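You operate a simulated robot arm through the tools that you are given. There is no shell and no other tool.

Carry out the task below with a simulated robot arm. There is one attempt and no reset: what you move stays moved.

## Task
Test the emergency stop, then reset, start and stop the motor.
Fine: push it, read the display, release it, then the three buttons in that order, one press each; stop with the black button.

Only the result counts: the job must be done as asked and must still hold three seconds after the hand-in. Knocking over, shifting, dropping, spilling or breaking anything else fails it.

## Robot
A 6-joint arm with a fingered hand, fixed in place. Base frame: the origin is at the foot of the arm, x ahead of it, y to its left, z up; the work surface is at about z = 0.92. Readings come in m, degrees, newtons and seconds.
With the tool pointing down near the work surface it reaches from about 0.32 to 0.8 m from the base axis. Its first joint turns from -115.0 to 115.0 degrees. Payload 4 kg.
Tool frame: the origin (TCP) lies between the finger pads and is the grasp point; the fingertips stand 0.026 m ahead of it; z points along the fingers, y is the line along which they close. The gripper opens to 0.164 m. The gripper's body begins 0.073 m behind the TCP. The gripper is a hand of 5 fingers: y runs from the thumb to the fingers, the wrist lies at [0, 0, -0.239] in the tool frame.
Orientation is that of the tool frame in the base frame, as a unit quaternion [x, y, z, w]. With the fingers straight down and closing along the base's y, the tool's x points along the base's -x, its y along +y and its z along -z.

## Interface
- The arm moves only by the tool drive_tool. Its argument "commands" is one flat list of numbers, 6 for each row, row after row: the shift along the tool's x, y, z in m, then the turn, a rotation vector about the tool's x, y, z in degrees. In form: [x, y, z, rx, ry, rz, x, y, z, rx, ry, rz, ...]. A call has 1 to 20 rows; each row is the pose to reach, as a shift and turn from the pose commanded when the call began, along the tool's axes at that moment. A row lasts 0.2 s, in which the tool goes at most 0.05 m and 8.6 degrees; a call with a longer step from one row to the next is refused whole. A pose out of reach is approached as far as the arm can. The call stops where the force on the tool passes 60 N (or 10 N more than at its start, if that is more) or the arm is blocked; 0.2 s more then pass. In this call time passes only in rows, and 0.2 s behind the last. It gives the time, the measured TCP pose, the force on the tool (base axes), the opening and the grip force at its end, in the units of the frame above (readings bear some noise), with the torque about the TCP (base axes, N m) and any sound that the robot's microphone picked up.
- Cameras (640 x 400 px; columns grow to the right, rows downward): "scene" is fixed at [0.0511, 0.4999, 1.6555]; the picture's right is [-0.70, -0.71, 0.00], its down [-0.41, 0.40, -0.82] and it looks along [0.58, -0.57, -0.57] (base axes); focal length 320 px, centre (320, 200). "wrist" rides on the gripper at [0.05, -0.07, -0.093] in the tool frame; the picture's right is [0.81, 0.59, 0.00], its down [-0.43, 0.60, -0.68] and it looks along [-0.40, 0.55, 0.74] (tool axes); focal length 270 px, centre (320, 200). There is no depth. A picture from a camera that has moved, and an enlarged one, comes with that camera's place and axes in the base frame and with its lens.
- grab_frame(camera): a new picture of that camera. No time passes.
- move_column(by): slides the trunk up (or, below 0, down) by that many m; the arm rides with it, the base frame stays. It gives what a move gives, with no picture.
- move_fingers(finger1, finger2, finger3, finger4, thumb_bend): sets how far each is bent, from 0 (flat) to 1 (curled in); at 0.3 the hand is open as for a grip, at 0.7 the pads meet at the TCP. One left out holds its place. A second passes; each finger stops where it meets its share of the squeeze, and holds until it gets a number again. It is the only way to open and close the hand. It gives what a move gives, with no picture; readings hold the bend of each and the force on the fingers (four entries, about 0 where the hand has none), thumb and palm.
- enlarge(camera, box): a new picture of the part [left, top, right, bottom] of that camera's present view, enlarged. No time passes.
- sign_off(): hands the job in; it is judged then, once.

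Nothing tells you positions but the pictures and the camera data. Unless the task says otherwise, let go and move clear before handing in.

The tools are called after "Call:" as name(argument=value, ...) on one line, values as JSON. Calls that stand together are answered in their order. drive_tool: Moves the arm, as the interface text tells. Its arguments: {"type":"object","properties":{"commands":{"type":"array","items":{"type":"number"}}},"required":["commands"]} The other tools are called the same way: move_column (by) slides the trunk up or down; move_fingers (finger1, finger2, finger3, finger4, thumb_bend) moves the fingers one by one; grab_frame (camera) takes a picture; enlarge (camera, box) takes an enlarged picture of a part of a camera's view; sign_off () hands the job in.

At the start:

```text
t: 0.0
tool_pos: [0.5165, -0.0418, 1.2539]
tcp_rot: [0.0, 1.0, 0.0, 0.0]
wrist_force: [-1.2, -0.5, 0.4]
wrist_torque: [0.01, -0.01, 0.02]
width: 0.1638
grip_force: 0.2
shape: jaw
bend: [0.3, 0.3, 0.3, 0.3, 0.3]
finger forces: [0.1, 0.1, 0.0, 0.0, 0.0, 0.0]
trunk travel left (down, up): [-0.9, 0.09]
```

scene: 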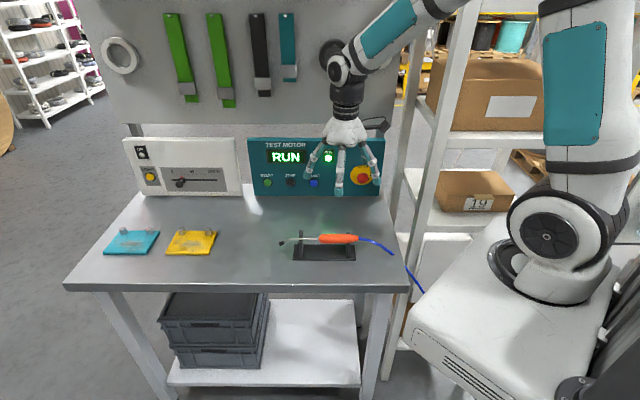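
wrist: 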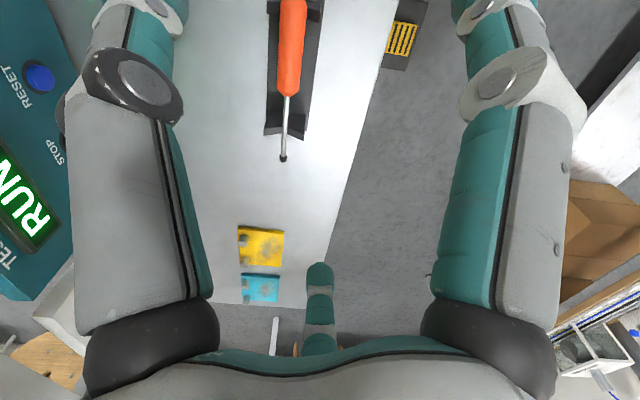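

The scene shows a teal "TEST MOTOR" panel with a RUN display, START/STOP/RESET buttons and a red emergency-stop on a yellow base, behind the hand. I'll take enlarged views first.

Call:
enlarge(camera="scene", box=[230, 120, 400, 226])

Call:
enlarge(camera="wrist", box=[0, 0, 200, 300])

Call:
grab_frame(camera="wrist")

```text
3.76 times, centred on (315, 173) of scene
camera zoom: at [0.0511, 0.4999, 1.6555], right [-0.7, -0.71, 0.0], down [-0.41, 0.4, -0.82], along [0.58, -0.57, -0.57], focal length 1204 px, centre (339, 302)
```

zoom: 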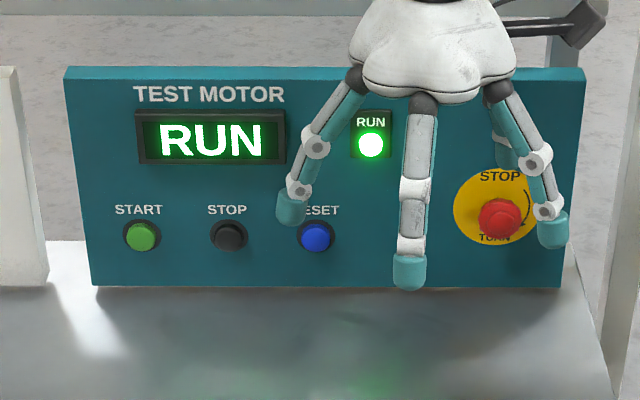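

```text
1.33 times, centred on (100, 150) of wrist
camera zoom: at [0.4645, -0.112, 1.3477], right [-0.81, 0.59, 0.0], down [0.43, 0.6, 0.68], along [0.4, 0.55, -0.74], focal length 360 px, centre (613, 267)
```

zoom: 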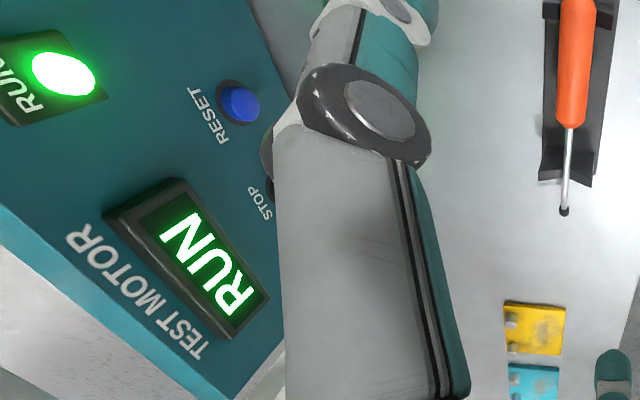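

```text
taken
camera wrist: at [0.4645, -0.112, 1.3477], right [-0.81, 0.59, 0.0], down [0.43, 0.6, 0.68], along [0.4, 0.55, -0.74], focal length 270 px, centre (320, 200)
```

wrist: 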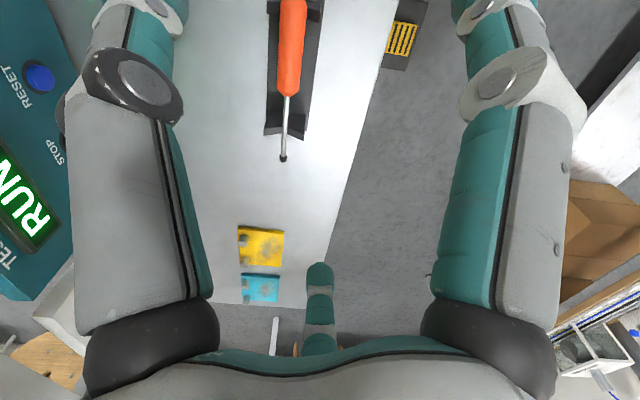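

The panel face stands vertical, facing roughly [-0.71, 0.71, 0]. I estimate the E-stop near [0.69, -0.37, 1.01], RESET [0.83, -0.23, 0.99], STOP [0.89, -0.16, 0.99] and START [0.95, -0.10, 0.99]. Next I'll look closely at the hand and the E-stop markings.

Call:
enlarge(camera="scene", box=[290, 70, 400, 210])

Call:
enlarge(camera="scene", box=[340, 155, 390, 195])

```text
2.86 times, centred on (345, 140) of scene
camera zoom: at [0.0511, 0.4999, 1.6555], right [-0.7, -0.71, 0.0], down [-0.41, 0.4, -0.82], along [0.58, -0.57, -0.57], focal length 914 px, centre (249, 371)
```

zoom: 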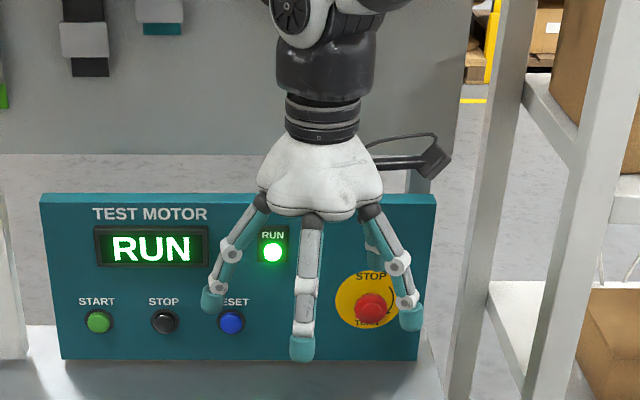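

```text
10.00 times, centred on (365, 175) of scene
camera zoom: at [0.0511, 0.4999, 1.6555], right [-0.7, -0.71, 0.0], down [-0.41, 0.4, -0.82], along [0.58, -0.57, -0.57], focal length 3198 px, centre (-130, 450)
```

zoom: 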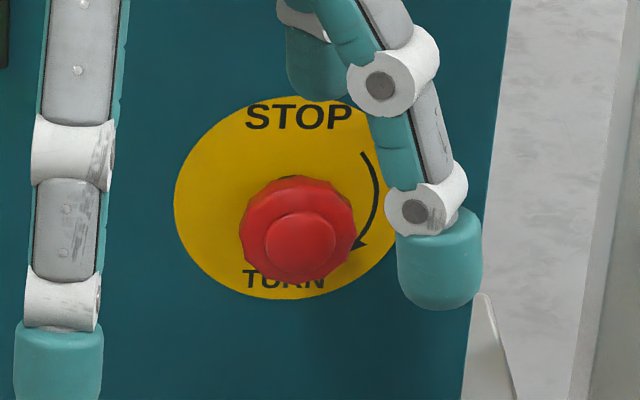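

The arrow on the E-stop collar runs clockwise, and the mushroom head is about 45 mm across and 30–35 mm proud of the panel. I'll curl fingers 2–4 and the thumb in free air, leaving finger 1 flat, to learn the hand layout.

Call:
move_fingers(finger1=0, finger2=1, finger3=1, finger4=1, thumb_bend=1)

Call:
enlarge(camera="scene", box=[290, 70, 400, 210])

Call:
grab_frame(camera="wrist")

```text
t: 1.0
tool_pos: [0.516, -0.0423, 1.2545]
tcp_rot: [0.0, 1.0, 0.0, 0.0]
wrist_force: [1.0, -0.3, 1.0]
wrist_torque: [-0.01, 0.0, 0.01]
width: 0.103
grip_force: 0.1
shape: fingers
bend: [0.01, 0.88, 0.74, 0.8, 0.84]
finger forces: [0.1, 0.1, 0.1, 0.0, 0.0, 0.0]
trunk travel left (down, up): [-0.9, 0.09]
```

```text
2.86 times, centred on (345, 140) of scene
camera zoom: at [0.0511, 0.4999, 1.6555], right [-0.7, -0.71, 0.0], down [-0.41, 0.4, -0.82], along [0.58, -0.57, -0.57], focal length 914 px, centre (249, 371)
```

zoom: 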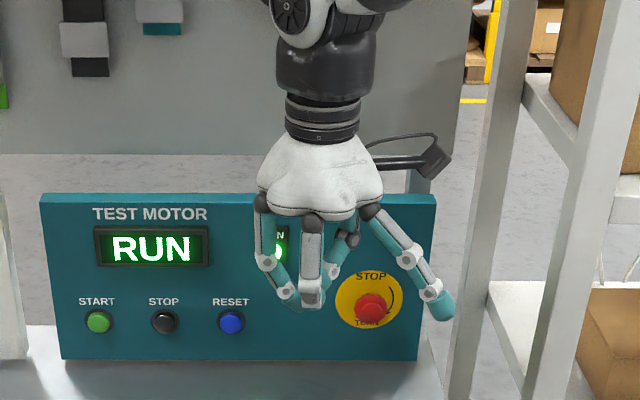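

```text
taken
camera wrist: at [0.4645, -0.112, 1.3477], right [-0.81, 0.59, 0.0], down [0.43, 0.6, 0.68], along [0.4, 0.55, -0.74], focal length 270 px, centre (320, 200)
```

wrist: 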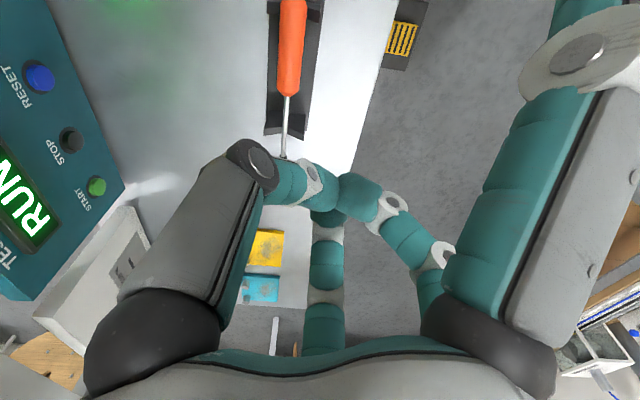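

The right-hand finger in the scene is finger 1, and flat means it splays outward. Next I'll identify which digits answer to the other numbers.

Call:
move_fingers(finger1=0.3, finger2=0.3, finger3=0.3, finger4=0.3, thumb_bend=1)

Call:
enlarge(camera="scene", box=[290, 70, 400, 210])

Call:
grab_frame(camera="wrist")

Call:
move_fingers(finger2=0.9, thumb_bend=0.3)

Call:
enlarge(camera="scene", box=[290, 70, 400, 210])

Call:
grab_frame(camera="wrist")

```text
t: 2.0
tool_pos: [0.5159, -0.0421, 1.2547]
tcp_rot: [0.0, 1.0, 0.0, 0.0]
wrist_force: [-0.1, 0.2, -0.1]
wrist_torque: [0.02, -0.02, 0.0]
width: 0.0973
grip_force: 0.0
shape: fingers
bend: [0.3, 0.3, 0.3, 0.3, 1.0]
finger forces: [0.0, 0.0, 0.0, 0.1, 0.0, 0.1]
trunk travel left (down, up): [-0.9, 0.09]
```

```text
2.86 times, centred on (345, 140) of scene
camera zoom: at [0.0511, 0.4999, 1.6555], right [-0.7, -0.71, 0.0], down [-0.41, 0.4, -0.82], along [0.58, -0.57, -0.57], focal length 914 px, centre (249, 371)
```

zoom: 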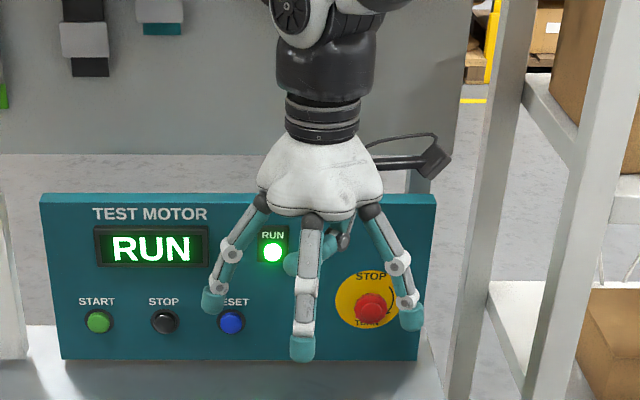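

```text
taken
camera wrist: at [0.4645, -0.112, 1.3477], right [-0.81, 0.59, 0.0], down [0.43, 0.6, 0.68], along [0.4, 0.55, -0.74], focal length 270 px, centre (320, 200)
```

wrist: 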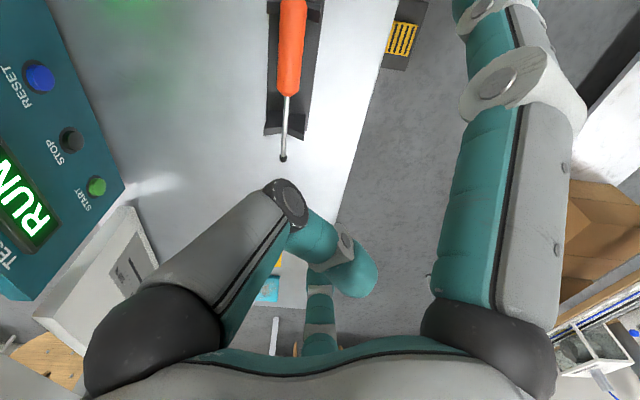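

```text
t: 3.0
tool_pos: [0.5161, -0.0423, 1.2541]
tcp_rot: [0.0, 1.0, 0.0, 0.001]
wrist_force: [0.1, -0.4, -0.5]
wrist_torque: [0.0, 0.02, -0.02]
width: 0.0908
grip_force: 0.0
shape: fingers
bend: [0.3, 0.9, 0.3, 0.3, 0.3]
finger forces: [0.0, 0.1, 0.0, 0.1, 0.1, 0.1]
trunk travel left (down, up): [-0.9, 0.09]
```

```text
2.86 times, centred on (345, 140) of scene
camera zoom: at [0.0511, 0.4999, 1.6555], right [-0.7, -0.71, 0.0], down [-0.41, 0.4, -0.82], along [0.58, -0.57, -0.57], focal length 914 px, centre (249, 371)
```

zoom: 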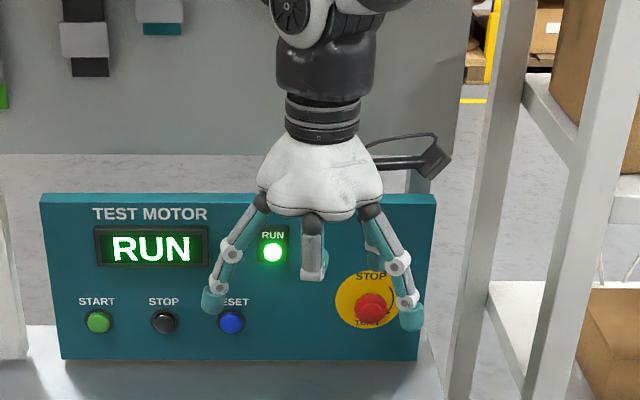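

```text
taken
camera wrist: at [0.4645, -0.112, 1.3477], right [-0.81, 0.59, 0.0], down [0.43, 0.6, 0.68], along [0.4, 0.55, -0.74], focal length 270 px, centre (320, 200)
```

wrist: 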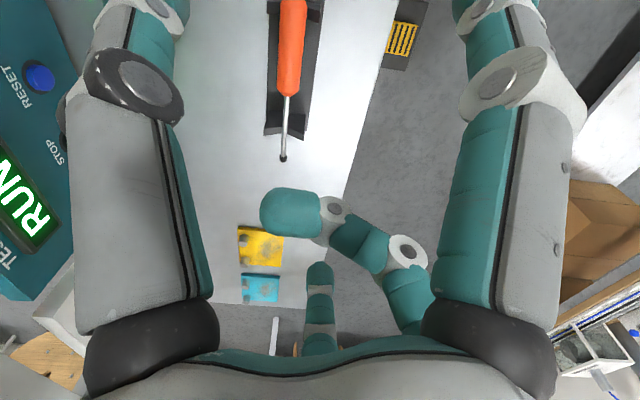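

Finger 2 is the near/centre digit and the thumb is the back one. Now I'll check fingers 3 and 4.

Call:
move_fingers(finger2=0.3, finger4=0.9)

Call:
enlarge(camera="scene", box=[290, 70, 400, 210])

Call:
grab_frame(camera="wrist")

Call:
move_fingers(finger4=0, finger2=1, finger1=1)

Call:
enlarge(camera="scene", box=[290, 70, 400, 210])

Call:
grab_frame(camera="wrist")

```text
t: 4.0
tool_pos: [0.5162, -0.0421, 1.254]
tcp_rot: [0.001, 1.0, 0.001, 0.001]
wrist_force: [0.1, -0.3, 0.3]
wrist_torque: [-0.01, -0.02, 0.0]
width: 0.0908
grip_force: 0.0
shape: fingers
bend: [0.3, 0.3, 0.3, 0.9, 0.3]
finger forces: [0.0, 0.0, 0.1, 0.0, 0.0, 0.0]
trunk travel left (down, up): [-0.9, 0.09]
```

```text
2.86 times, centred on (345, 140) of scene
camera zoom: at [0.0511, 0.4999, 1.6555], right [-0.7, -0.71, 0.0], down [-0.41, 0.4, -0.82], along [0.58, -0.57, -0.57], focal length 914 px, centre (249, 371)
```

zoom: 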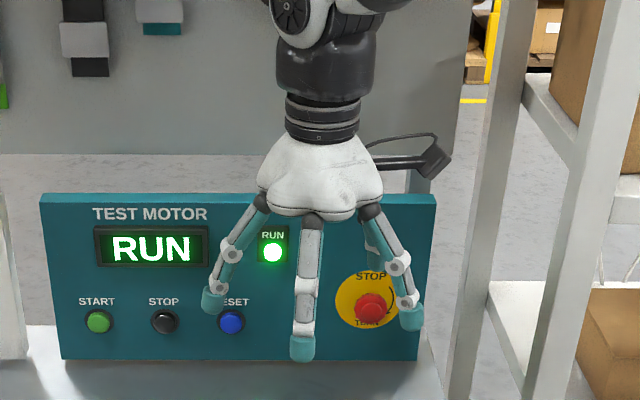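

```text
taken
camera wrist: at [0.4645, -0.112, 1.3477], right [-0.81, 0.59, 0.0], down [0.43, 0.6, 0.68], along [0.4, 0.55, -0.74], focal length 270 px, centre (320, 200)
```

wrist: 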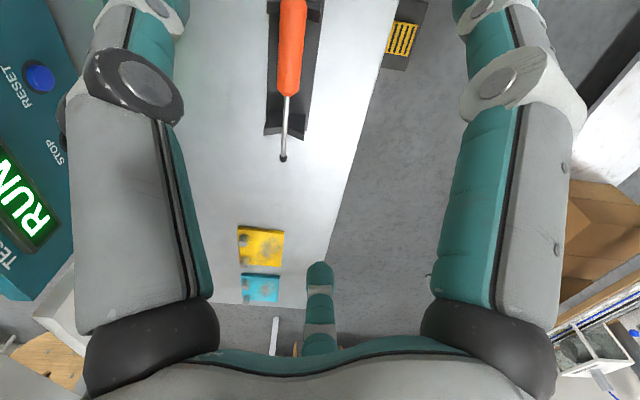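

```text
t: 5.0
tool_pos: [0.5165, -0.0431, 1.2526]
tcp_rot: [0.0, 1.0, 0.0, 0.0]
wrist_force: [0.7, -0.3, -0.9]
wrist_torque: [0.03, 0.03, -0.02]
width: 0.071
grip_force: 0.1
shape: fingers
bend: [0.9, 0.9, 0.3, 0.01, 0.3]
finger forces: [0.1, 0.0, 0.1, 0.0, 0.0, 0.0]
trunk travel left (down, up): [-0.9, 0.09]
```

```text
2.86 times, centred on (345, 140) of scene
camera zoom: at [0.0511, 0.4999, 1.6555], right [-0.7, -0.71, 0.0], down [-0.41, 0.4, -0.82], along [0.58, -0.57, -0.57], focal length 914 px, centre (249, 371)
```

zoom: 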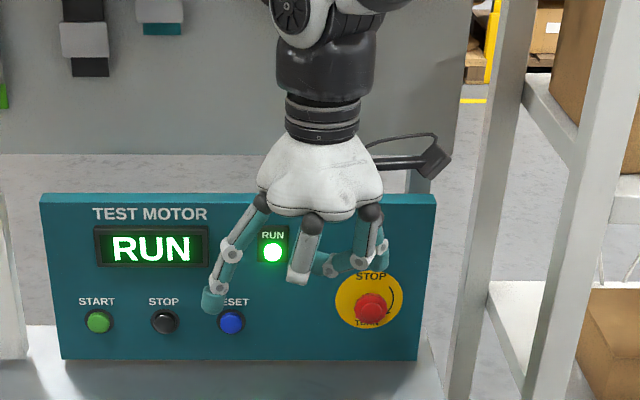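

```text
taken
camera wrist: at [0.4645, -0.112, 1.3477], right [-0.81, 0.59, 0.0], down [0.43, 0.6, 0.68], along [0.4, 0.55, -0.74], focal length 270 px, centre (320, 200)
```

wrist: 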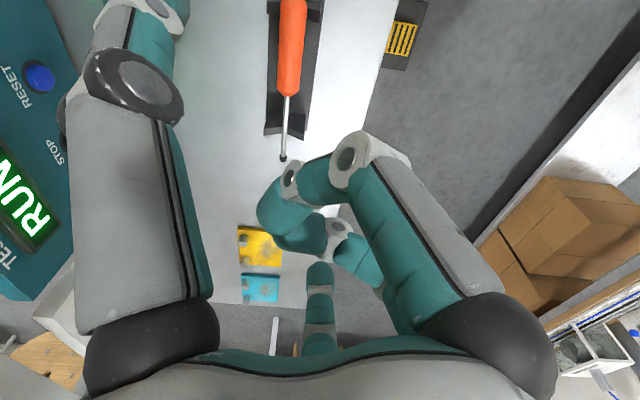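

Finger 3 is the left digit; finger 4 has no visible counterpart. Next I'll close all digits to 0.7 (pads meeting at the TCP) as a pressing tip, and inspect it.

Call:
move_fingers(finger1=0.7, finger2=0.7, finger3=0.7, finger4=0.7, thumb_bend=0.7)

Call:
enlarge(camera="scene", box=[300, 110, 390, 170])

Call:
grab_frame(camera="wrist")

```text
t: 6.0
tool_pos: [0.5155, -0.0419, 1.2534]
tcp_rot: [0.0, 1.0, 0.0, 0.0]
wrist_force: [0.0, 0.0, 0.4]
wrist_torque: [0.0, 0.03, 0.01]
width: 0.0
grip_force: 0.0
shape: fingers
bend: [0.69, 0.68, 0.69, 0.68, 0.68]
finger forces: [0.1, 0.1, 0.0, 0.0, 0.0, 0.0]
trunk travel left (down, up): [-0.9, 0.09]
```

```text
6.67 times, centred on (345, 140) of scene
camera zoom: at [0.0511, 0.4999, 1.6555], right [-0.7, -0.71, 0.0], down [-0.41, 0.4, -0.82], along [0.58, -0.57, -0.57], focal length 2132 px, centre (153, 600)
```

zoom: 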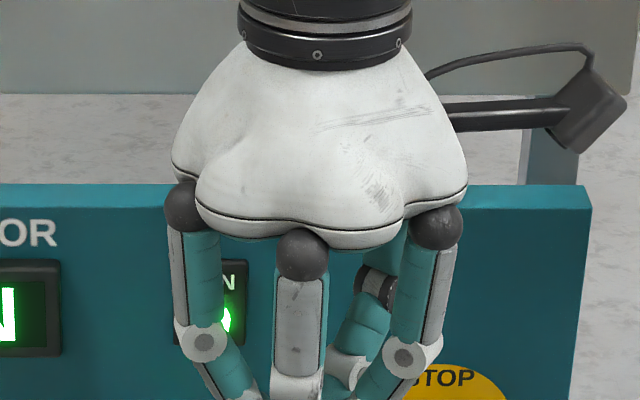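

```text
taken
camera wrist: at [0.4645, -0.112, 1.3477], right [-0.81, 0.59, 0.0], down [0.43, 0.6, 0.68], along [0.4, 0.55, -0.74], focal length 270 px, centre (320, 200)
```

wrist: 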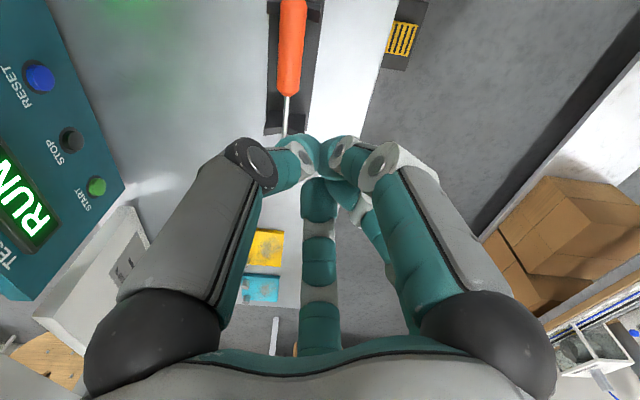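

All pads meet at the TCP, so the closed tips make a compact pusher. Now I'll turn the tool toward the panel, pitched 20° down with a clear height, stopping about 0.18 m off the panel.

Call:
drive_tool(commands=[-0.00635, -0.0158, 0.0054, 6.619, -2.742, -3.915, -0.0127, -0.0316, 0.0108, 13.238, -5.484, -7.83, -0.01905, -0.0474, 0.0162, 19.857, -8.226, -11.745, -0.0254, -0.0632, 0.0216, 26.476, -10.968, -15.66, -0.03175, -0.079, 0.027, 33.095, -13.71, -19.575, -0.0381, -0.0948, 0.0324, 39.714, -16.452, -23.49, -0.04445, -0.1106, 0.0378, 46.333, -19.194, -27.405, -0.0508, -0.1264, 0.0432, 52.952, -21.936, -31.32, -0.05715, -0.1422, 0.0486, 59.571, -24.678, -35.235, -0.0635, -0.158, 0.054, 66.19, -27.42, -39.15])

Call:
grab_frame(camera="scene")

Call:
grab_frame(camera="wrist")

```text
t: 8.2
tool_pos: [0.5787, -0.2, 1.1993]
tcp_rot: [-0.314, 0.757, -0.53, 0.22]
wrist_force: [0.6, -0.2, 0.2]
wrist_torque: [-0.02, -0.01, 0.02]
width: 0.0002
grip_force: 0.1
shape: fingers
bend: [0.69, 0.68, 0.69, 0.68, 0.68]
finger forces: [0.1, 0.1, 0.0, 0.1, 0.0, 0.0]
trunk travel left (down, up): [-0.9, 0.09]
```

```text
taken
```

scene: 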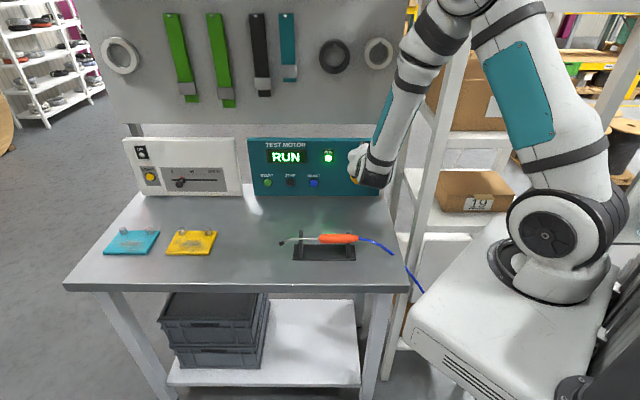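

```text
taken
camera wrist: at [0.4977, -0.1902, 1.297], right [-0.71, -0.43, -0.55], down [-0.29, 0.9, -0.33], along [0.64, -0.07, -0.77], focal length 270 px, centre (320, 200)
```

wrist: 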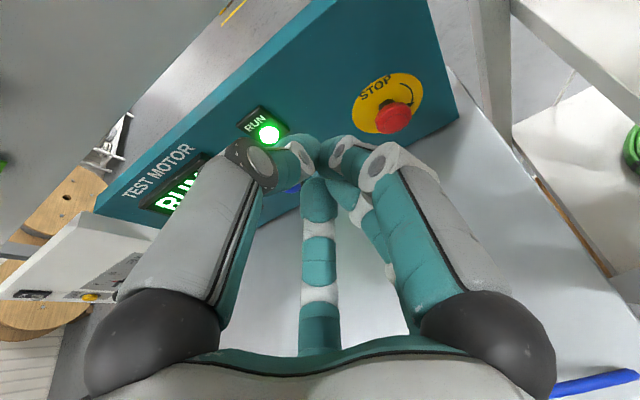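

The tool is now facing the panel, and the wrist view confirms the E-stop near [0.68, -0.35, 1.02]. I'll descend to a spot about 45 mm in front of the red cap.

Call:
drive_tool(commands=[0.00385, 0.0152, 0.0192, 0, 0, 0, 0.0077, 0.03045, 0.0384, 0, 0, 0, 0.01155, 0.0457, 0.0576, 0, 0, 0, 0.0154, 0.0609, 0.07675, 0, 0, 0, 0.01925, 0.0761, 0.0959, 0, 0, 0, 0.0231, 0.0914, 0.1151, 0, 0, 0, 0.02695, 0.1066, 0.1343, 0, 0, 0, 0.0308, 0.1218, 0.1535, 0, 0, 0])

Call:
grab_frame(camera="scene")

Call:
grab_frame(camera="wrist")

```text
t: 10.0
tool_pos: [0.6311, -0.2954, 1.0324]
tcp_rot: [-0.314, 0.756, -0.53, 0.22]
wrist_force: [0.4, -0.2, 1.0]
wrist_torque: [-0.02, -0.02, 0.0]
width: 0.0
grip_force: 0.1
shape: fingers
bend: [0.69, 0.68, 0.69, 0.68, 0.68]
finger forces: [0.0, 0.0, 0.1, 0.0, 0.0, 0.0]
trunk travel left (down, up): [-0.9, 0.09]
```

```text
taken
```

scene: 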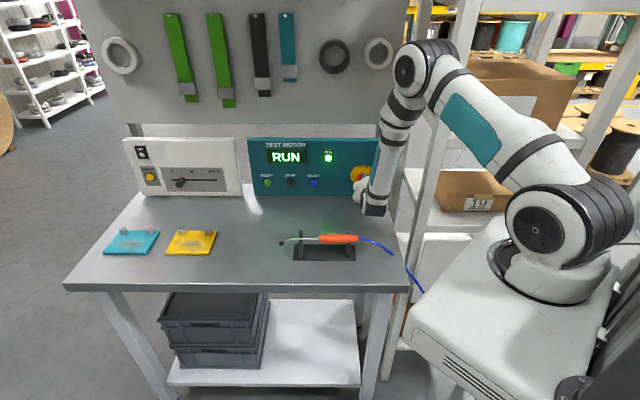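

```text
taken
camera wrist: at [0.5487, -0.2862, 1.1302], right [-0.71, -0.43, -0.55], down [-0.29, 0.9, -0.33], along [0.64, -0.07, -0.77], focal length 270 px, centre (320, 200)
```

wrist: 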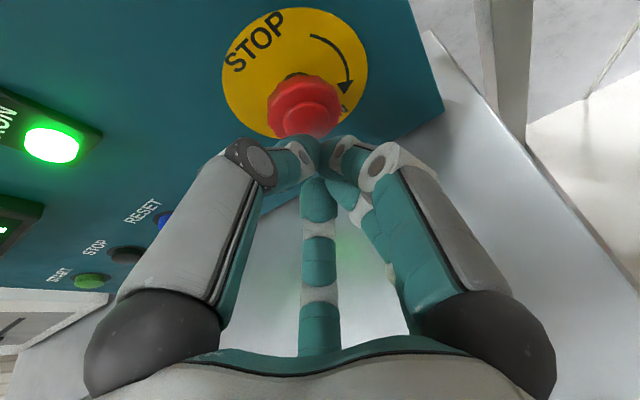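

The tip is centred on the red cap, about 45 mm away. I'll push straight into the panel in small steps.

Call:
drive_tool(commands=[0, -0.00342, 0.0094, 0, 0, 0, 0, -0.00684, 0.0188, 0, 0, 0, 0, -0.01026, 0.0282, 0, 0, 0, 0, -0.01368, 0.0376, 0, 0, 0, 0, -0.01539, 0.0423, 0, 0, 0, 0, -0.0171, 0.047, 0, 0, 0])

Call:
enlarge(camera="scene", box=[230, 120, 400, 226])

Call:
grab_frame(camera="wrist")

```text
t: 11.3
tool_pos: [0.6562, -0.3216, 1.0301]
tcp_rot: [-0.319, 0.759, -0.526, 0.216]
wrist_force: [-35.9, 37.7, 14.1]
wrist_torque: [-0.03, 0.15, -0.18]
width: 0.0
grip_force: 48.1
shape: fingers
bend: [0.72, 0.67, 0.67, 0.72, 0.72]
finger forces: [28.2, 0.0, 0.0, 30.5, 37.3, 0.0]
trunk travel left (down, up): [-0.9, 0.09]
stopped in row 6: the force on the tool passed its limit at 63 N (the readings are from after the stop); the commanded pose is now the measured one
```

```text
3.76 times, centred on (315, 173) of scene
camera zoom: at [0.0511, 0.4999, 1.6555], right [-0.7, -0.71, 0.0], down [-0.41, 0.4, -0.82], along [0.58, -0.57, -0.57], focal length 1204 px, centre (339, 302)
```

zoom: 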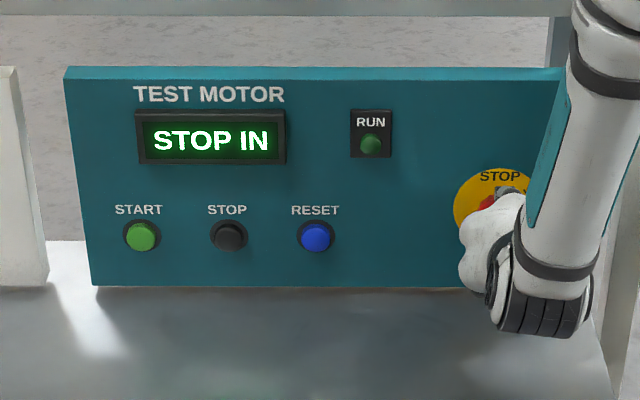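

```text
taken
camera wrist: at [0.5753, -0.3124, 1.1287], right [-0.72, -0.43, -0.54], down [-0.3, 0.9, -0.32], along [0.63, -0.07, -0.78], focal length 270 px, centre (320, 200)
```

wrist: 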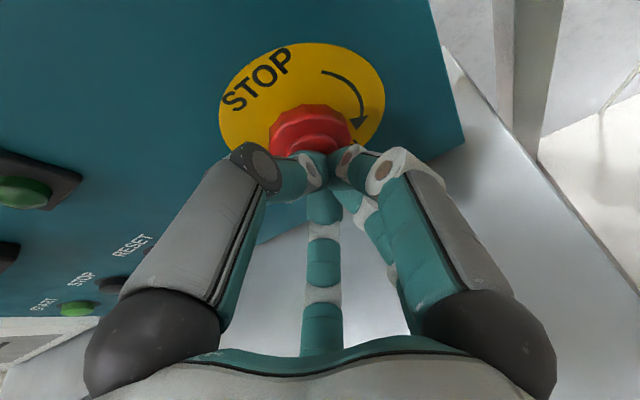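

The display changed to "STOP IN" and the RUN lamp went off. I'll back away and check that it is latched.

Call:
drive_tool(commands=[0, 0.00342, -0.0094, 0, 0, 0, 0, 0.00684, -0.0188, 0, 0, 0, 0, 0.01368, -0.0376, 0, 0, 0, 0, 0.02052, -0.0564, 0, 0, 0])

Call:
enlarge(camera="scene", box=[230, 120, 400, 226])

Call:
grab_frame(camera="wrist")

```text
t: 12.3
tool_pos: [0.6197, -0.2866, 1.0297]
tcp_rot: [-0.316, 0.758, -0.528, 0.218]
wrist_force: [-0.7, 0.0, 0.7]
wrist_torque: [0.01, 0.0, -0.03]
width: 0.0001
grip_force: 0.0
shape: fingers
bend: [0.69, 0.68, 0.68, 0.69, 0.69]
finger forces: [0.0, 0.0, 0.0, 0.0, 0.1, 0.0]
trunk travel left (down, up): [-0.9, 0.09]
```

```text
3.76 times, centred on (315, 173) of scene
camera zoom: at [0.0511, 0.4999, 1.6555], right [-0.7, -0.71, 0.0], down [-0.41, 0.4, -0.82], along [0.58, -0.57, -0.57], focal length 1204 px, centre (339, 302)
```

zoom: 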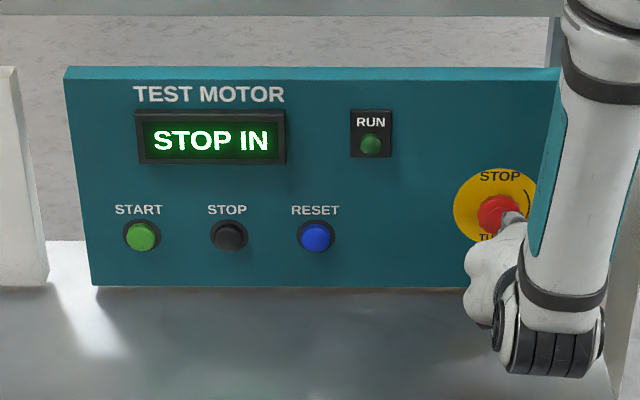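

```text
taken
camera wrist: at [0.5387, -0.2773, 1.1284], right [-0.72, -0.43, -0.55], down [-0.29, 0.9, -0.32], along [0.63, -0.07, -0.77], focal length 270 px, centre (320, 200)
```

wrist: 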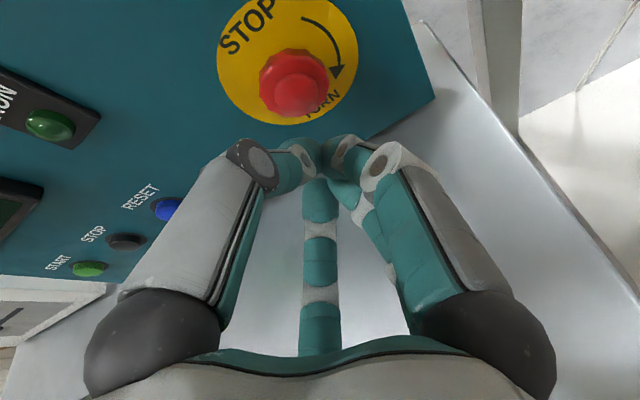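

The E-stop is latched ("STOP IN"). To release it I'll open the hand, level it a little (10° pitch), centre it on the button axis and pre-roll counter-clockwise so there is room to turn clockwise.

Call:
move_fingers(finger1=0.4, finger2=0.4, finger3=0.4, finger4=0.4, thumb_bend=0.4)

Call:
drive_tool(commands=[-0.0025, 0.0063, 0.0023, 5, 0, 0, -0.0025, 0.0063, 0.0023, 10, 0, 0])

Call:
drive_tool(commands=[0, 0, 0, 0, 1.3, -7.38, 0, 0, 0, 0, 2.6, -14.77, 0, 0, 0, 0, 3.9, -22.15, 0, 0, 0, 0, 5.2, -29.54, 0, 0, 0, 0, 6.5, -36.9, 0, 0, 0, 0, 7.8, -44.3])

Call:
grab_frame(camera="scene")

Call:
grab_frame(camera="wrist")

```text
t: 13.3
tool_pos: [0.6202, -0.2862, 1.0298]
tcp_rot: [-0.316, 0.759, -0.527, 0.217]
wrist_force: [0.4, 0.4, 0.0]
wrist_torque: [0.0, 0.04, 0.0]
width: 0.0668
grip_force: 0.0
shape: fingers
bend: [0.4, 0.4, 0.4, 0.4, 0.4]
finger forces: [0.0, 0.0, 0.0, 0.0, 0.0, 0.0]
trunk travel left (down, up): [-0.9, 0.09]
```

```text
t: 13.9
tool_pos: [0.622, -0.2851, 1.0234]
tcp_rot: [-0.296, 0.709, -0.592, 0.244]
wrist_force: [0.5, 1.1, -0.1]
wrist_torque: [0.03, 0.0, -0.01]
width: 0.0668
grip_force: 0.0
shape: fingers
bend: [0.4, 0.4, 0.4, 0.4, 0.4]
finger forces: [0.0, 0.1, 0.1, 0.1, 0.0, 0.0]
trunk travel left (down, up): [-0.9, 0.09]
```

```text
t: 15.3
tool_pos: [0.6209, -0.2838, 1.0223]
tcp_rot: [0.502, -0.559, 0.659, 0.044]
wrist_force: [-0.2, -0.3, -1.1]
wrist_torque: [0.02, -0.02, -0.02]
width: 0.0667
grip_force: 0.0
shape: fingers
bend: [0.4, 0.4, 0.4, 0.4, 0.4]
finger forces: [0.2, 0.0, 0.0, 0.0, 0.1, 0.0]
trunk travel left (down, up): [-0.9, 0.09]
```

```text
taken
```

scene: 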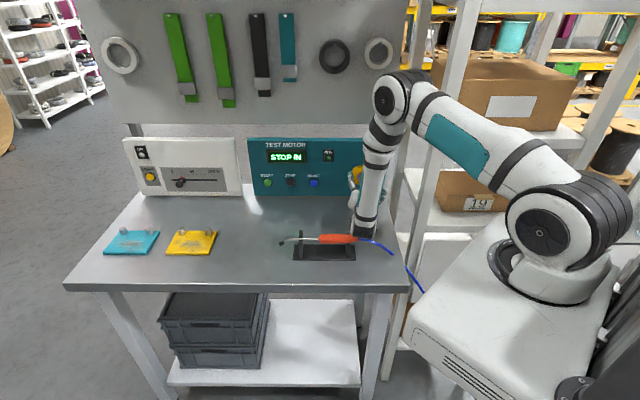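

```text
taken
camera wrist: at [0.5814, -0.2106, 1.12], right [-0.76, -0.62, 0.17], down [-0.57, 0.53, -0.63], along [0.3, -0.58, -0.76], focal length 270 px, centre (320, 200)
```

wrist: 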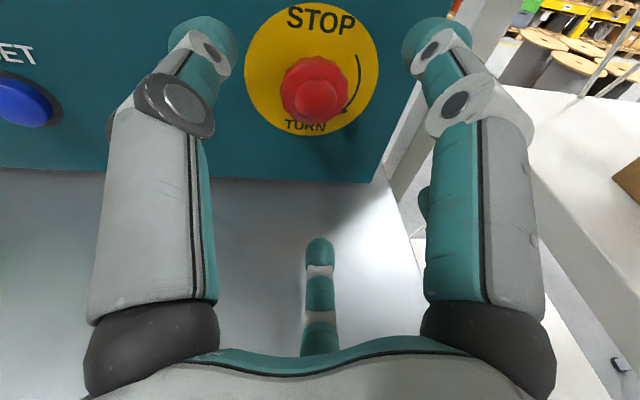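

The hand is open around the button axis, and refining from both cameras puts the button about 3 mm to the right and 4 mm higher. I'll correct for that and advance most of the way over the cap.

Call:
drive_tool(commands=[0.0049, -0.0042, 0.0197, 0, 0, 0, 0.0049, -0.0076, 0.0394, 0, 0, 0, 0.0049, -0.0102, 0.0542, 0, 0, 0])

Call:
grab_frame(camera="wrist")

Call:
enlarge(camera="scene", box=[290, 130, 420, 270])

```text
t: 16.1
tool_pos: [0.6582, -0.3242, 1.0272]
tcp_rot: [0.501, -0.561, 0.657, 0.045]
wrist_force: [-1.1, -0.2, 0.1]
wrist_torque: [-0.03, 0.05, 0.0]
width: 0.0669
grip_force: 0.1
shape: fingers
bend: [0.4, 0.4, 0.4, 0.4, 0.4]
finger forces: [0.0, 0.0, 0.0, 0.0, 0.1, 0.1]
trunk travel left (down, up): [-0.9, 0.09]
```

```text
taken
camera wrist: at [0.6184, -0.2512, 1.1234], right [-0.76, -0.62, 0.17], down [-0.57, 0.53, -0.63], along [0.31, -0.58, -0.76], focal length 270 px, centre (320, 200)
```

wrist: 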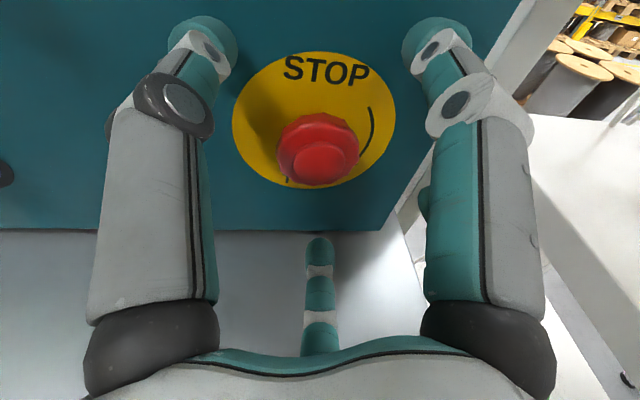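

```text
2.86 times, centred on (355, 200) of scene
camera zoom: at [0.0511, 0.4999, 1.6555], right [-0.7, -0.71, 0.0], down [-0.41, 0.4, -0.82], along [0.58, -0.57, -0.57], focal length 914 px, centre (220, 200)
```

zoom: 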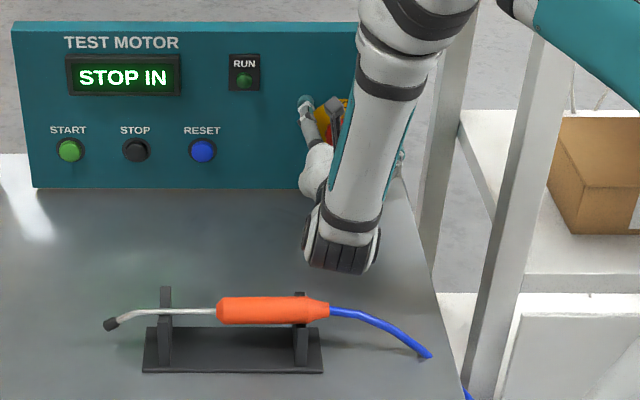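

The hand is about 63 mm off the panel and straddles the cap. I'll zoom in to judge the centring before closing in.

Call:
enlarge(camera="wrist", box=[200, 20, 440, 220])

```text
2.00 times, centred on (320, 120) of wrist
camera zoom: at [0.6184, -0.2512, 1.1234], right [-0.76, -0.62, 0.17], down [-0.57, 0.53, -0.63], along [0.31, -0.58, -0.76], focal length 541 px, centre (320, 360)
```

zoom: 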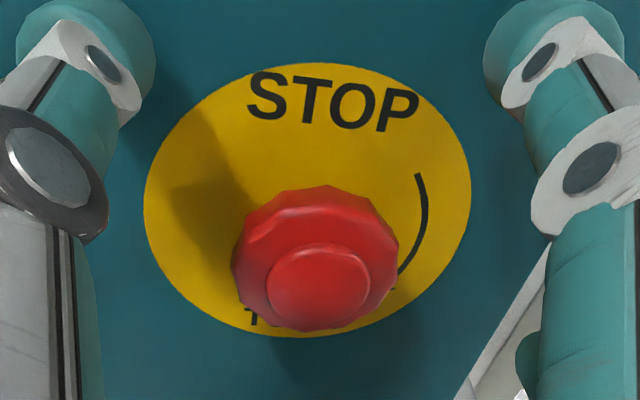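

The cap is about 4 mm to the right of the hand axis, with its wide ring around 27 mm off the panel. I'll shift, advance 18 mm and close the digits on it.

Call:
drive_tool(commands=[0.0026, 0.0026, 0.0004, 0, 0, 0, 0.0026, 0.0009, 0.0102, 0, 0, 0, 0.0026, -0.0005, 0.0181, 0, 0, 0])

Call:
move_fingers(finger1=0.53, finger2=0.53, finger3=0.53, finger4=0.53, thumb_bend=0.53)

Call:
grab_frame(camera="wrist")

```text
t: 16.9
tool_pos: [0.6531, -0.3299, 1.0226]
tcp_rot: [0.506, -0.56, 0.654, 0.046]
wrist_force: [-42.7, 31.6, 5.2]
wrist_torque: [-1.75, -2.62, 2.44]
width: 0.0706
grip_force: 26.4
shape: fingers
bend: [0.4, 0.4, 0.4, 0.4, 0.4]
finger forces: [0.1, 0.1, 0.0, 0.0, 52.9, 0.1]
trunk travel left (down, up): [-0.9, 0.09]
stopped in row 3: the force on the tool passed its limit at 72 N (the readings are from after the stop); the commanded pose is now the measured one
```

```text
t: 17.4
tool_pos: [0.6578, -0.3281, 1.0271]
tcp_rot: [0.506, -0.556, 0.658, 0.043]
wrist_force: [-38.9, 39.5, 14.9]
wrist_torque: [-1.89, -3.01, 2.62]
width: 0.0542
grip_force: 27.3
shape: fingers
bend: [0.53, 0.53, 0.53, 0.53, 0.43]
finger forces: [0.0, 0.1, 0.0, 0.0, 55.2, 0.0]
trunk travel left (down, up): [-0.9, 0.09]
stopped: the force on the tool passed its limit at 65 N (the readings are from after the stop); the commanded pose is now the measured one
```

```text
taken
camera wrist: at [0.6169, -0.2538, 1.1234], right [-0.76, -0.63, 0.17], down [-0.58, 0.52, -0.63], along [0.31, -0.58, -0.76], focal length 270 px, centre (320, 200)
```

wrist: 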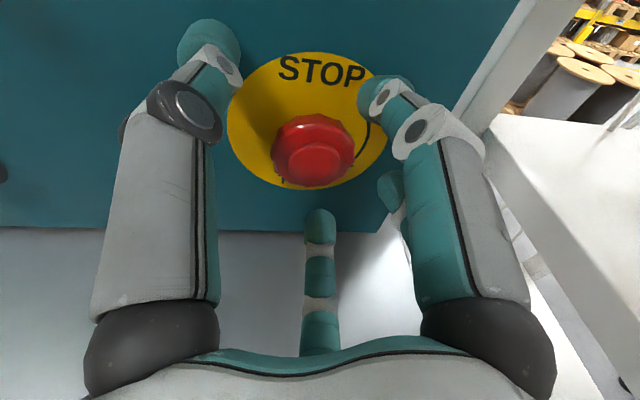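

The thumb tip met the panel before the hand was deep enough. I'll back off 12 mm, bring the thumb to the same bend as the others and look again.

Call:
drive_tool(commands=[0, 0.001, -0.0059, 0, 0, 0, 0, 0.0021, -0.0118, 0, 0, 0])

Call:
move_fingers(thumb_bend=0.53)

Call:
grab_frame(camera="wrist")

Call:
enlarge(camera="scene", box=[230, 120, 400, 226])

```text
t: 17.9
tool_pos: [0.6557, -0.3255, 1.0224]
tcp_rot: [0.506, -0.559, 0.655, 0.046]
wrist_force: [-0.2, -0.7, 0.0]
wrist_torque: [0.03, -0.01, -0.01]
width: 0.0365
grip_force: 0.2
shape: fingers
bend: [0.53, 0.53, 0.53, 0.53, 0.53]
finger forces: [0.0, 0.1, 0.0, 0.1, 0.0, 0.0]
trunk travel left (down, up): [-0.9, 0.09]
```

```text
t: 18.9
tool_pos: [0.6541, -0.3256, 1.0235]
tcp_rot: [0.506, -0.56, 0.655, 0.046]
wrist_force: [0.0, 0.6, 0.3]
wrist_torque: [0.03, 0.0, 0.0]
width: 0.035
grip_force: 0.1
shape: fingers
bend: [0.53, 0.53, 0.53, 0.53, 0.53]
finger forces: [0.0, 0.1, 0.0, 0.0, 0.1, 0.0]
trunk travel left (down, up): [-0.9, 0.09]
```

```text
taken
camera wrist: at [0.6154, -0.2515, 1.1191], right [-0.76, -0.63, 0.17], down [-0.58, 0.53, -0.62], along [0.3, -0.57, -0.76], focal length 270 px, centre (320, 200)
```

wrist: 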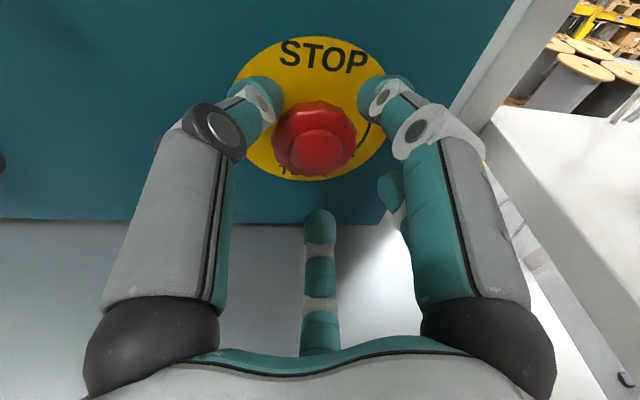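

```text
3.76 times, centred on (315, 173) of scene
camera zoom: at [0.0511, 0.4999, 1.6555], right [-0.7, -0.71, 0.0], down [-0.41, 0.4, -0.82], along [0.58, -0.57, -0.57], focal length 1204 px, centre (339, 302)
```

zoom: 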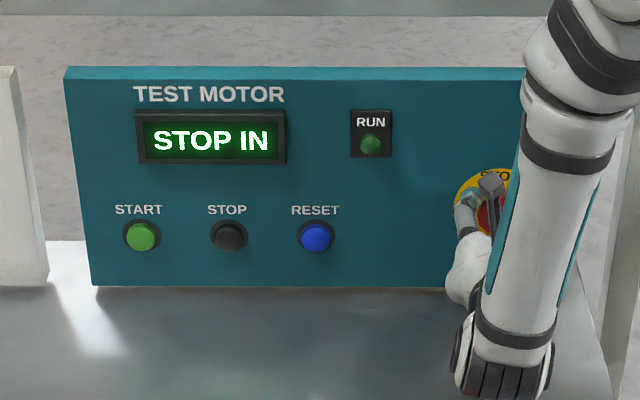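

The digits now straddle the cap. I'll reduce the tilt to about 5°, raise 3 mm and advance 12 mm so the tips reach the cap's ring.

Call:
drive_tool(commands=[0.0012, -0.0012, -0.0002, 3.25, -1.75, 0, 0.0025, -0.0024, -0.0005, 6.5, -3.5, 0, 0.0025, -0.0034, 0.0054, 6.5, -3.5, 0, 0.0025, -0.0045, 0.0113, 6.5, -3.5, 0])

Call:
grab_frame(camera="wrist")

Call:
enlarge(camera="scene", box=[290, 130, 420, 270])

```text
t: 19.9
tool_pos: [0.6604, -0.3301, 1.027]
tcp_rot: [0.527, -0.522, 0.67, -0.001]
wrist_force: [-14.1, 12.2, 2.7]
wrist_torque: [-0.59, -0.57, -0.37]
width: 0.035
grip_force: 9.0
shape: fingers
bend: [0.52, 0.53, 0.53, 0.53, 0.53]
finger forces: [18.7, 0.0, 0.0, 0.0, 0.0, 0.0]
trunk travel left (down, up): [-0.9, 0.09]
```

```text
taken
camera wrist: at [0.6094, -0.2613, 1.1201], right [-0.68, -0.71, 0.16], down [-0.61, 0.44, -0.65], along [0.4, -0.54, -0.74], focal length 270 px, centre (320, 200)
```

wrist: 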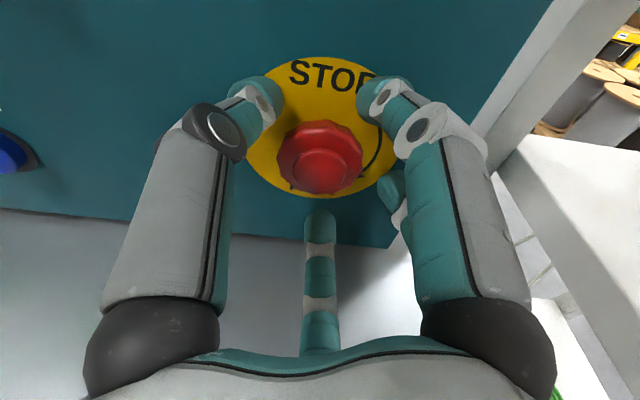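

```text
2.86 times, centred on (355, 200) of scene
camera zoom: at [0.0511, 0.4999, 1.6555], right [-0.7, -0.71, 0.0], down [-0.41, 0.4, -0.82], along [0.58, -0.57, -0.57], focal length 914 px, centre (220, 200)
```

zoom: 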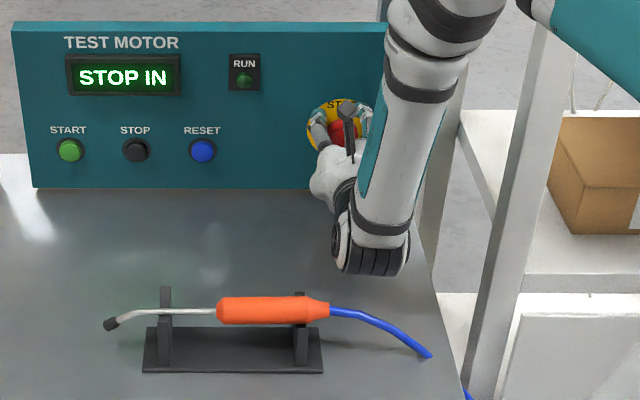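

Finger 1 is lightly touching the panel and the cap is centred between the digits. I'll back off 2 mm and close on the cap.

Call:
drive_tool(commands=[0, 0, -0.002, 0, 0, 0])

Call:
move_fingers(finger1=0.66, finger2=0.66, finger3=0.66, finger4=0.66, thumb_bend=0.66)

Call:
grab_frame(camera="wrist")

```text
t: 20.4
tool_pos: [0.661, -0.3312, 1.0269]
tcp_rot: [0.527, -0.522, 0.67, 0.0]
wrist_force: [-8.6, 7.0, 0.5]
wrist_torque: [-0.32, -0.34, -0.21]
width: 0.0341
grip_force: 5.4
shape: fingers
bend: [0.53, 0.53, 0.53, 0.53, 0.53]
finger forces: [10.7, 0.0, 0.0, 0.0, 0.0, 0.0]
trunk travel left (down, up): [-0.9, 0.09]
```

```text
t: 21.4
tool_pos: [0.6606, -0.3308, 1.0276]
tcp_rot: [0.527, -0.521, 0.671, -0.002]
wrist_force: [0.7, 4.6, 10.9]
wrist_torque: [-0.27, -0.32, 0.13]
width: 0.0209
grip_force: 15.9
shape: fingers
bend: [0.59, 0.62, 0.63, 0.62, 0.61]
finger forces: [7.9, 4.3, 2.9, 4.1, 12.2, 0.0]
trunk travel left (down, up): [-0.9, 0.09]
```

```text
taken
camera wrist: at [0.6101, -0.2615, 1.1215], right [-0.68, -0.71, 0.16], down [-0.61, 0.44, -0.66], along [0.4, -0.55, -0.74], focal length 270 px, centre (320, 200)
```

wrist: 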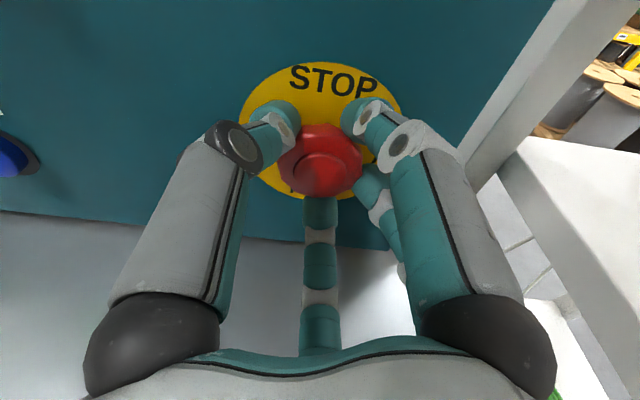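

All five digits now touch the cap. I'll squeeze a bit more firmly.

Call:
move_fingers(finger1=0.75, finger2=0.75, finger3=0.75, finger4=0.75, thumb_bend=0.75)

Call:
grab_frame(camera="wrist")

```text
t: 22.4
tool_pos: [0.6617, -0.3311, 1.0276]
tcp_rot: [0.527, -0.522, 0.671, -0.001]
wrist_force: [4.5, 5.5, 12.7]
wrist_torque: [-0.3, -0.41, 0.18]
width: 0.0209
grip_force: 24.9
shape: fingers
bend: [0.59, 0.62, 0.64, 0.62, 0.6]
finger forces: [7.7, 7.3, 7.0, 6.3, 20.7, 0.1]
trunk travel left (down, up): [-0.9, 0.09]
```

```text
taken
camera wrist: at [0.6102, -0.2612, 1.1211], right [-0.68, -0.71, 0.16], down [-0.61, 0.44, -0.66], along [0.4, -0.54, -0.74], focal length 270 px, centre (320, 200)
```

wrist: 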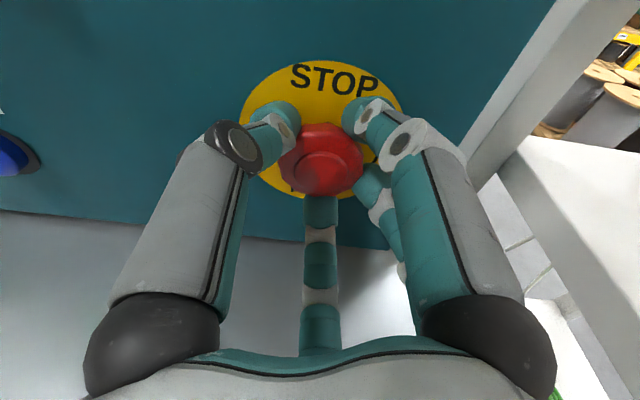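

The cap is held by all five digits. Now I'll turn it clockwise about the button axis, 45° first.

Call:
drive_tool(commands=[0, 0, 0, 0.57, -0.52, 7.455, 0, 0, 0, 1.14, -1.04, 14.91, 0, 0, 0, 1.71, -1.56, 22.365, 0, 0, 0, 2.28, -2.08, 29.82, 0, 0, 0, 2.85, -2.6, 37.275, 0, 0, 0, 3.42, -3.12, 44.73])

Call:
grab_frame(camera="wrist")

Call:
grab_frame(camera="scene")

```text
t: 23.8
tool_pos: [0.6607, -0.3288, 1.0264]
tcp_rot: [-0.306, 0.663, -0.621, 0.286]
wrist_force: [5.7, 13.3, 14.4]
wrist_torque: [-0.47, -0.25, 0.3]
width: 0.0204
grip_force: 25.3
shape: fingers
bend: [0.59, 0.62, 0.63, 0.62, 0.6]
finger forces: [6.1, 6.4, 8.3, 8.4, 21.8, 0.0]
trunk travel left (down, up): [-0.9, 0.09]
```

```text
taken
camera wrist: at [0.5598, -0.3098, 1.1034], right [-0.55, -0.59, -0.59], down [-0.27, 0.79, -0.55], along [0.79, -0.15, -0.6], focal length 270 px, centre (320, 200)
```

wrist: 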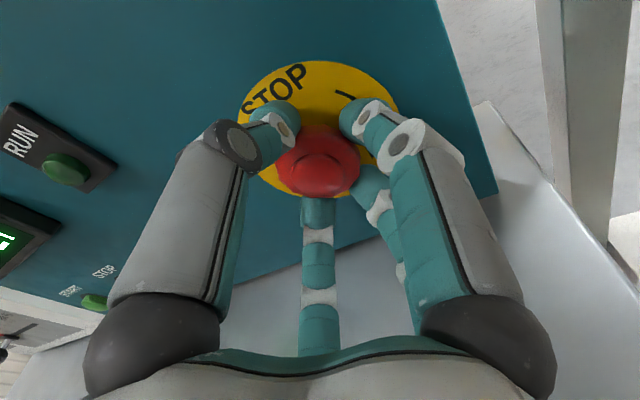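

```text
taken
```

scene: 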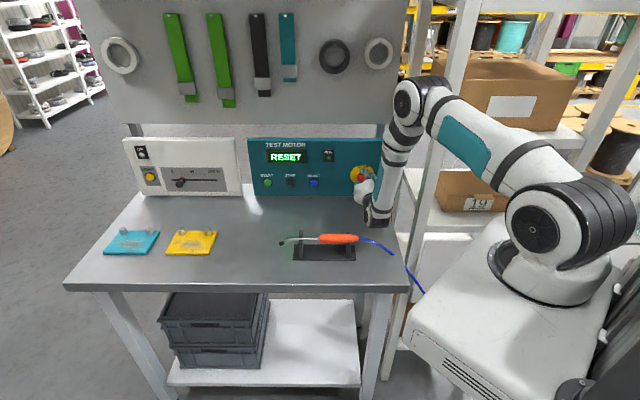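

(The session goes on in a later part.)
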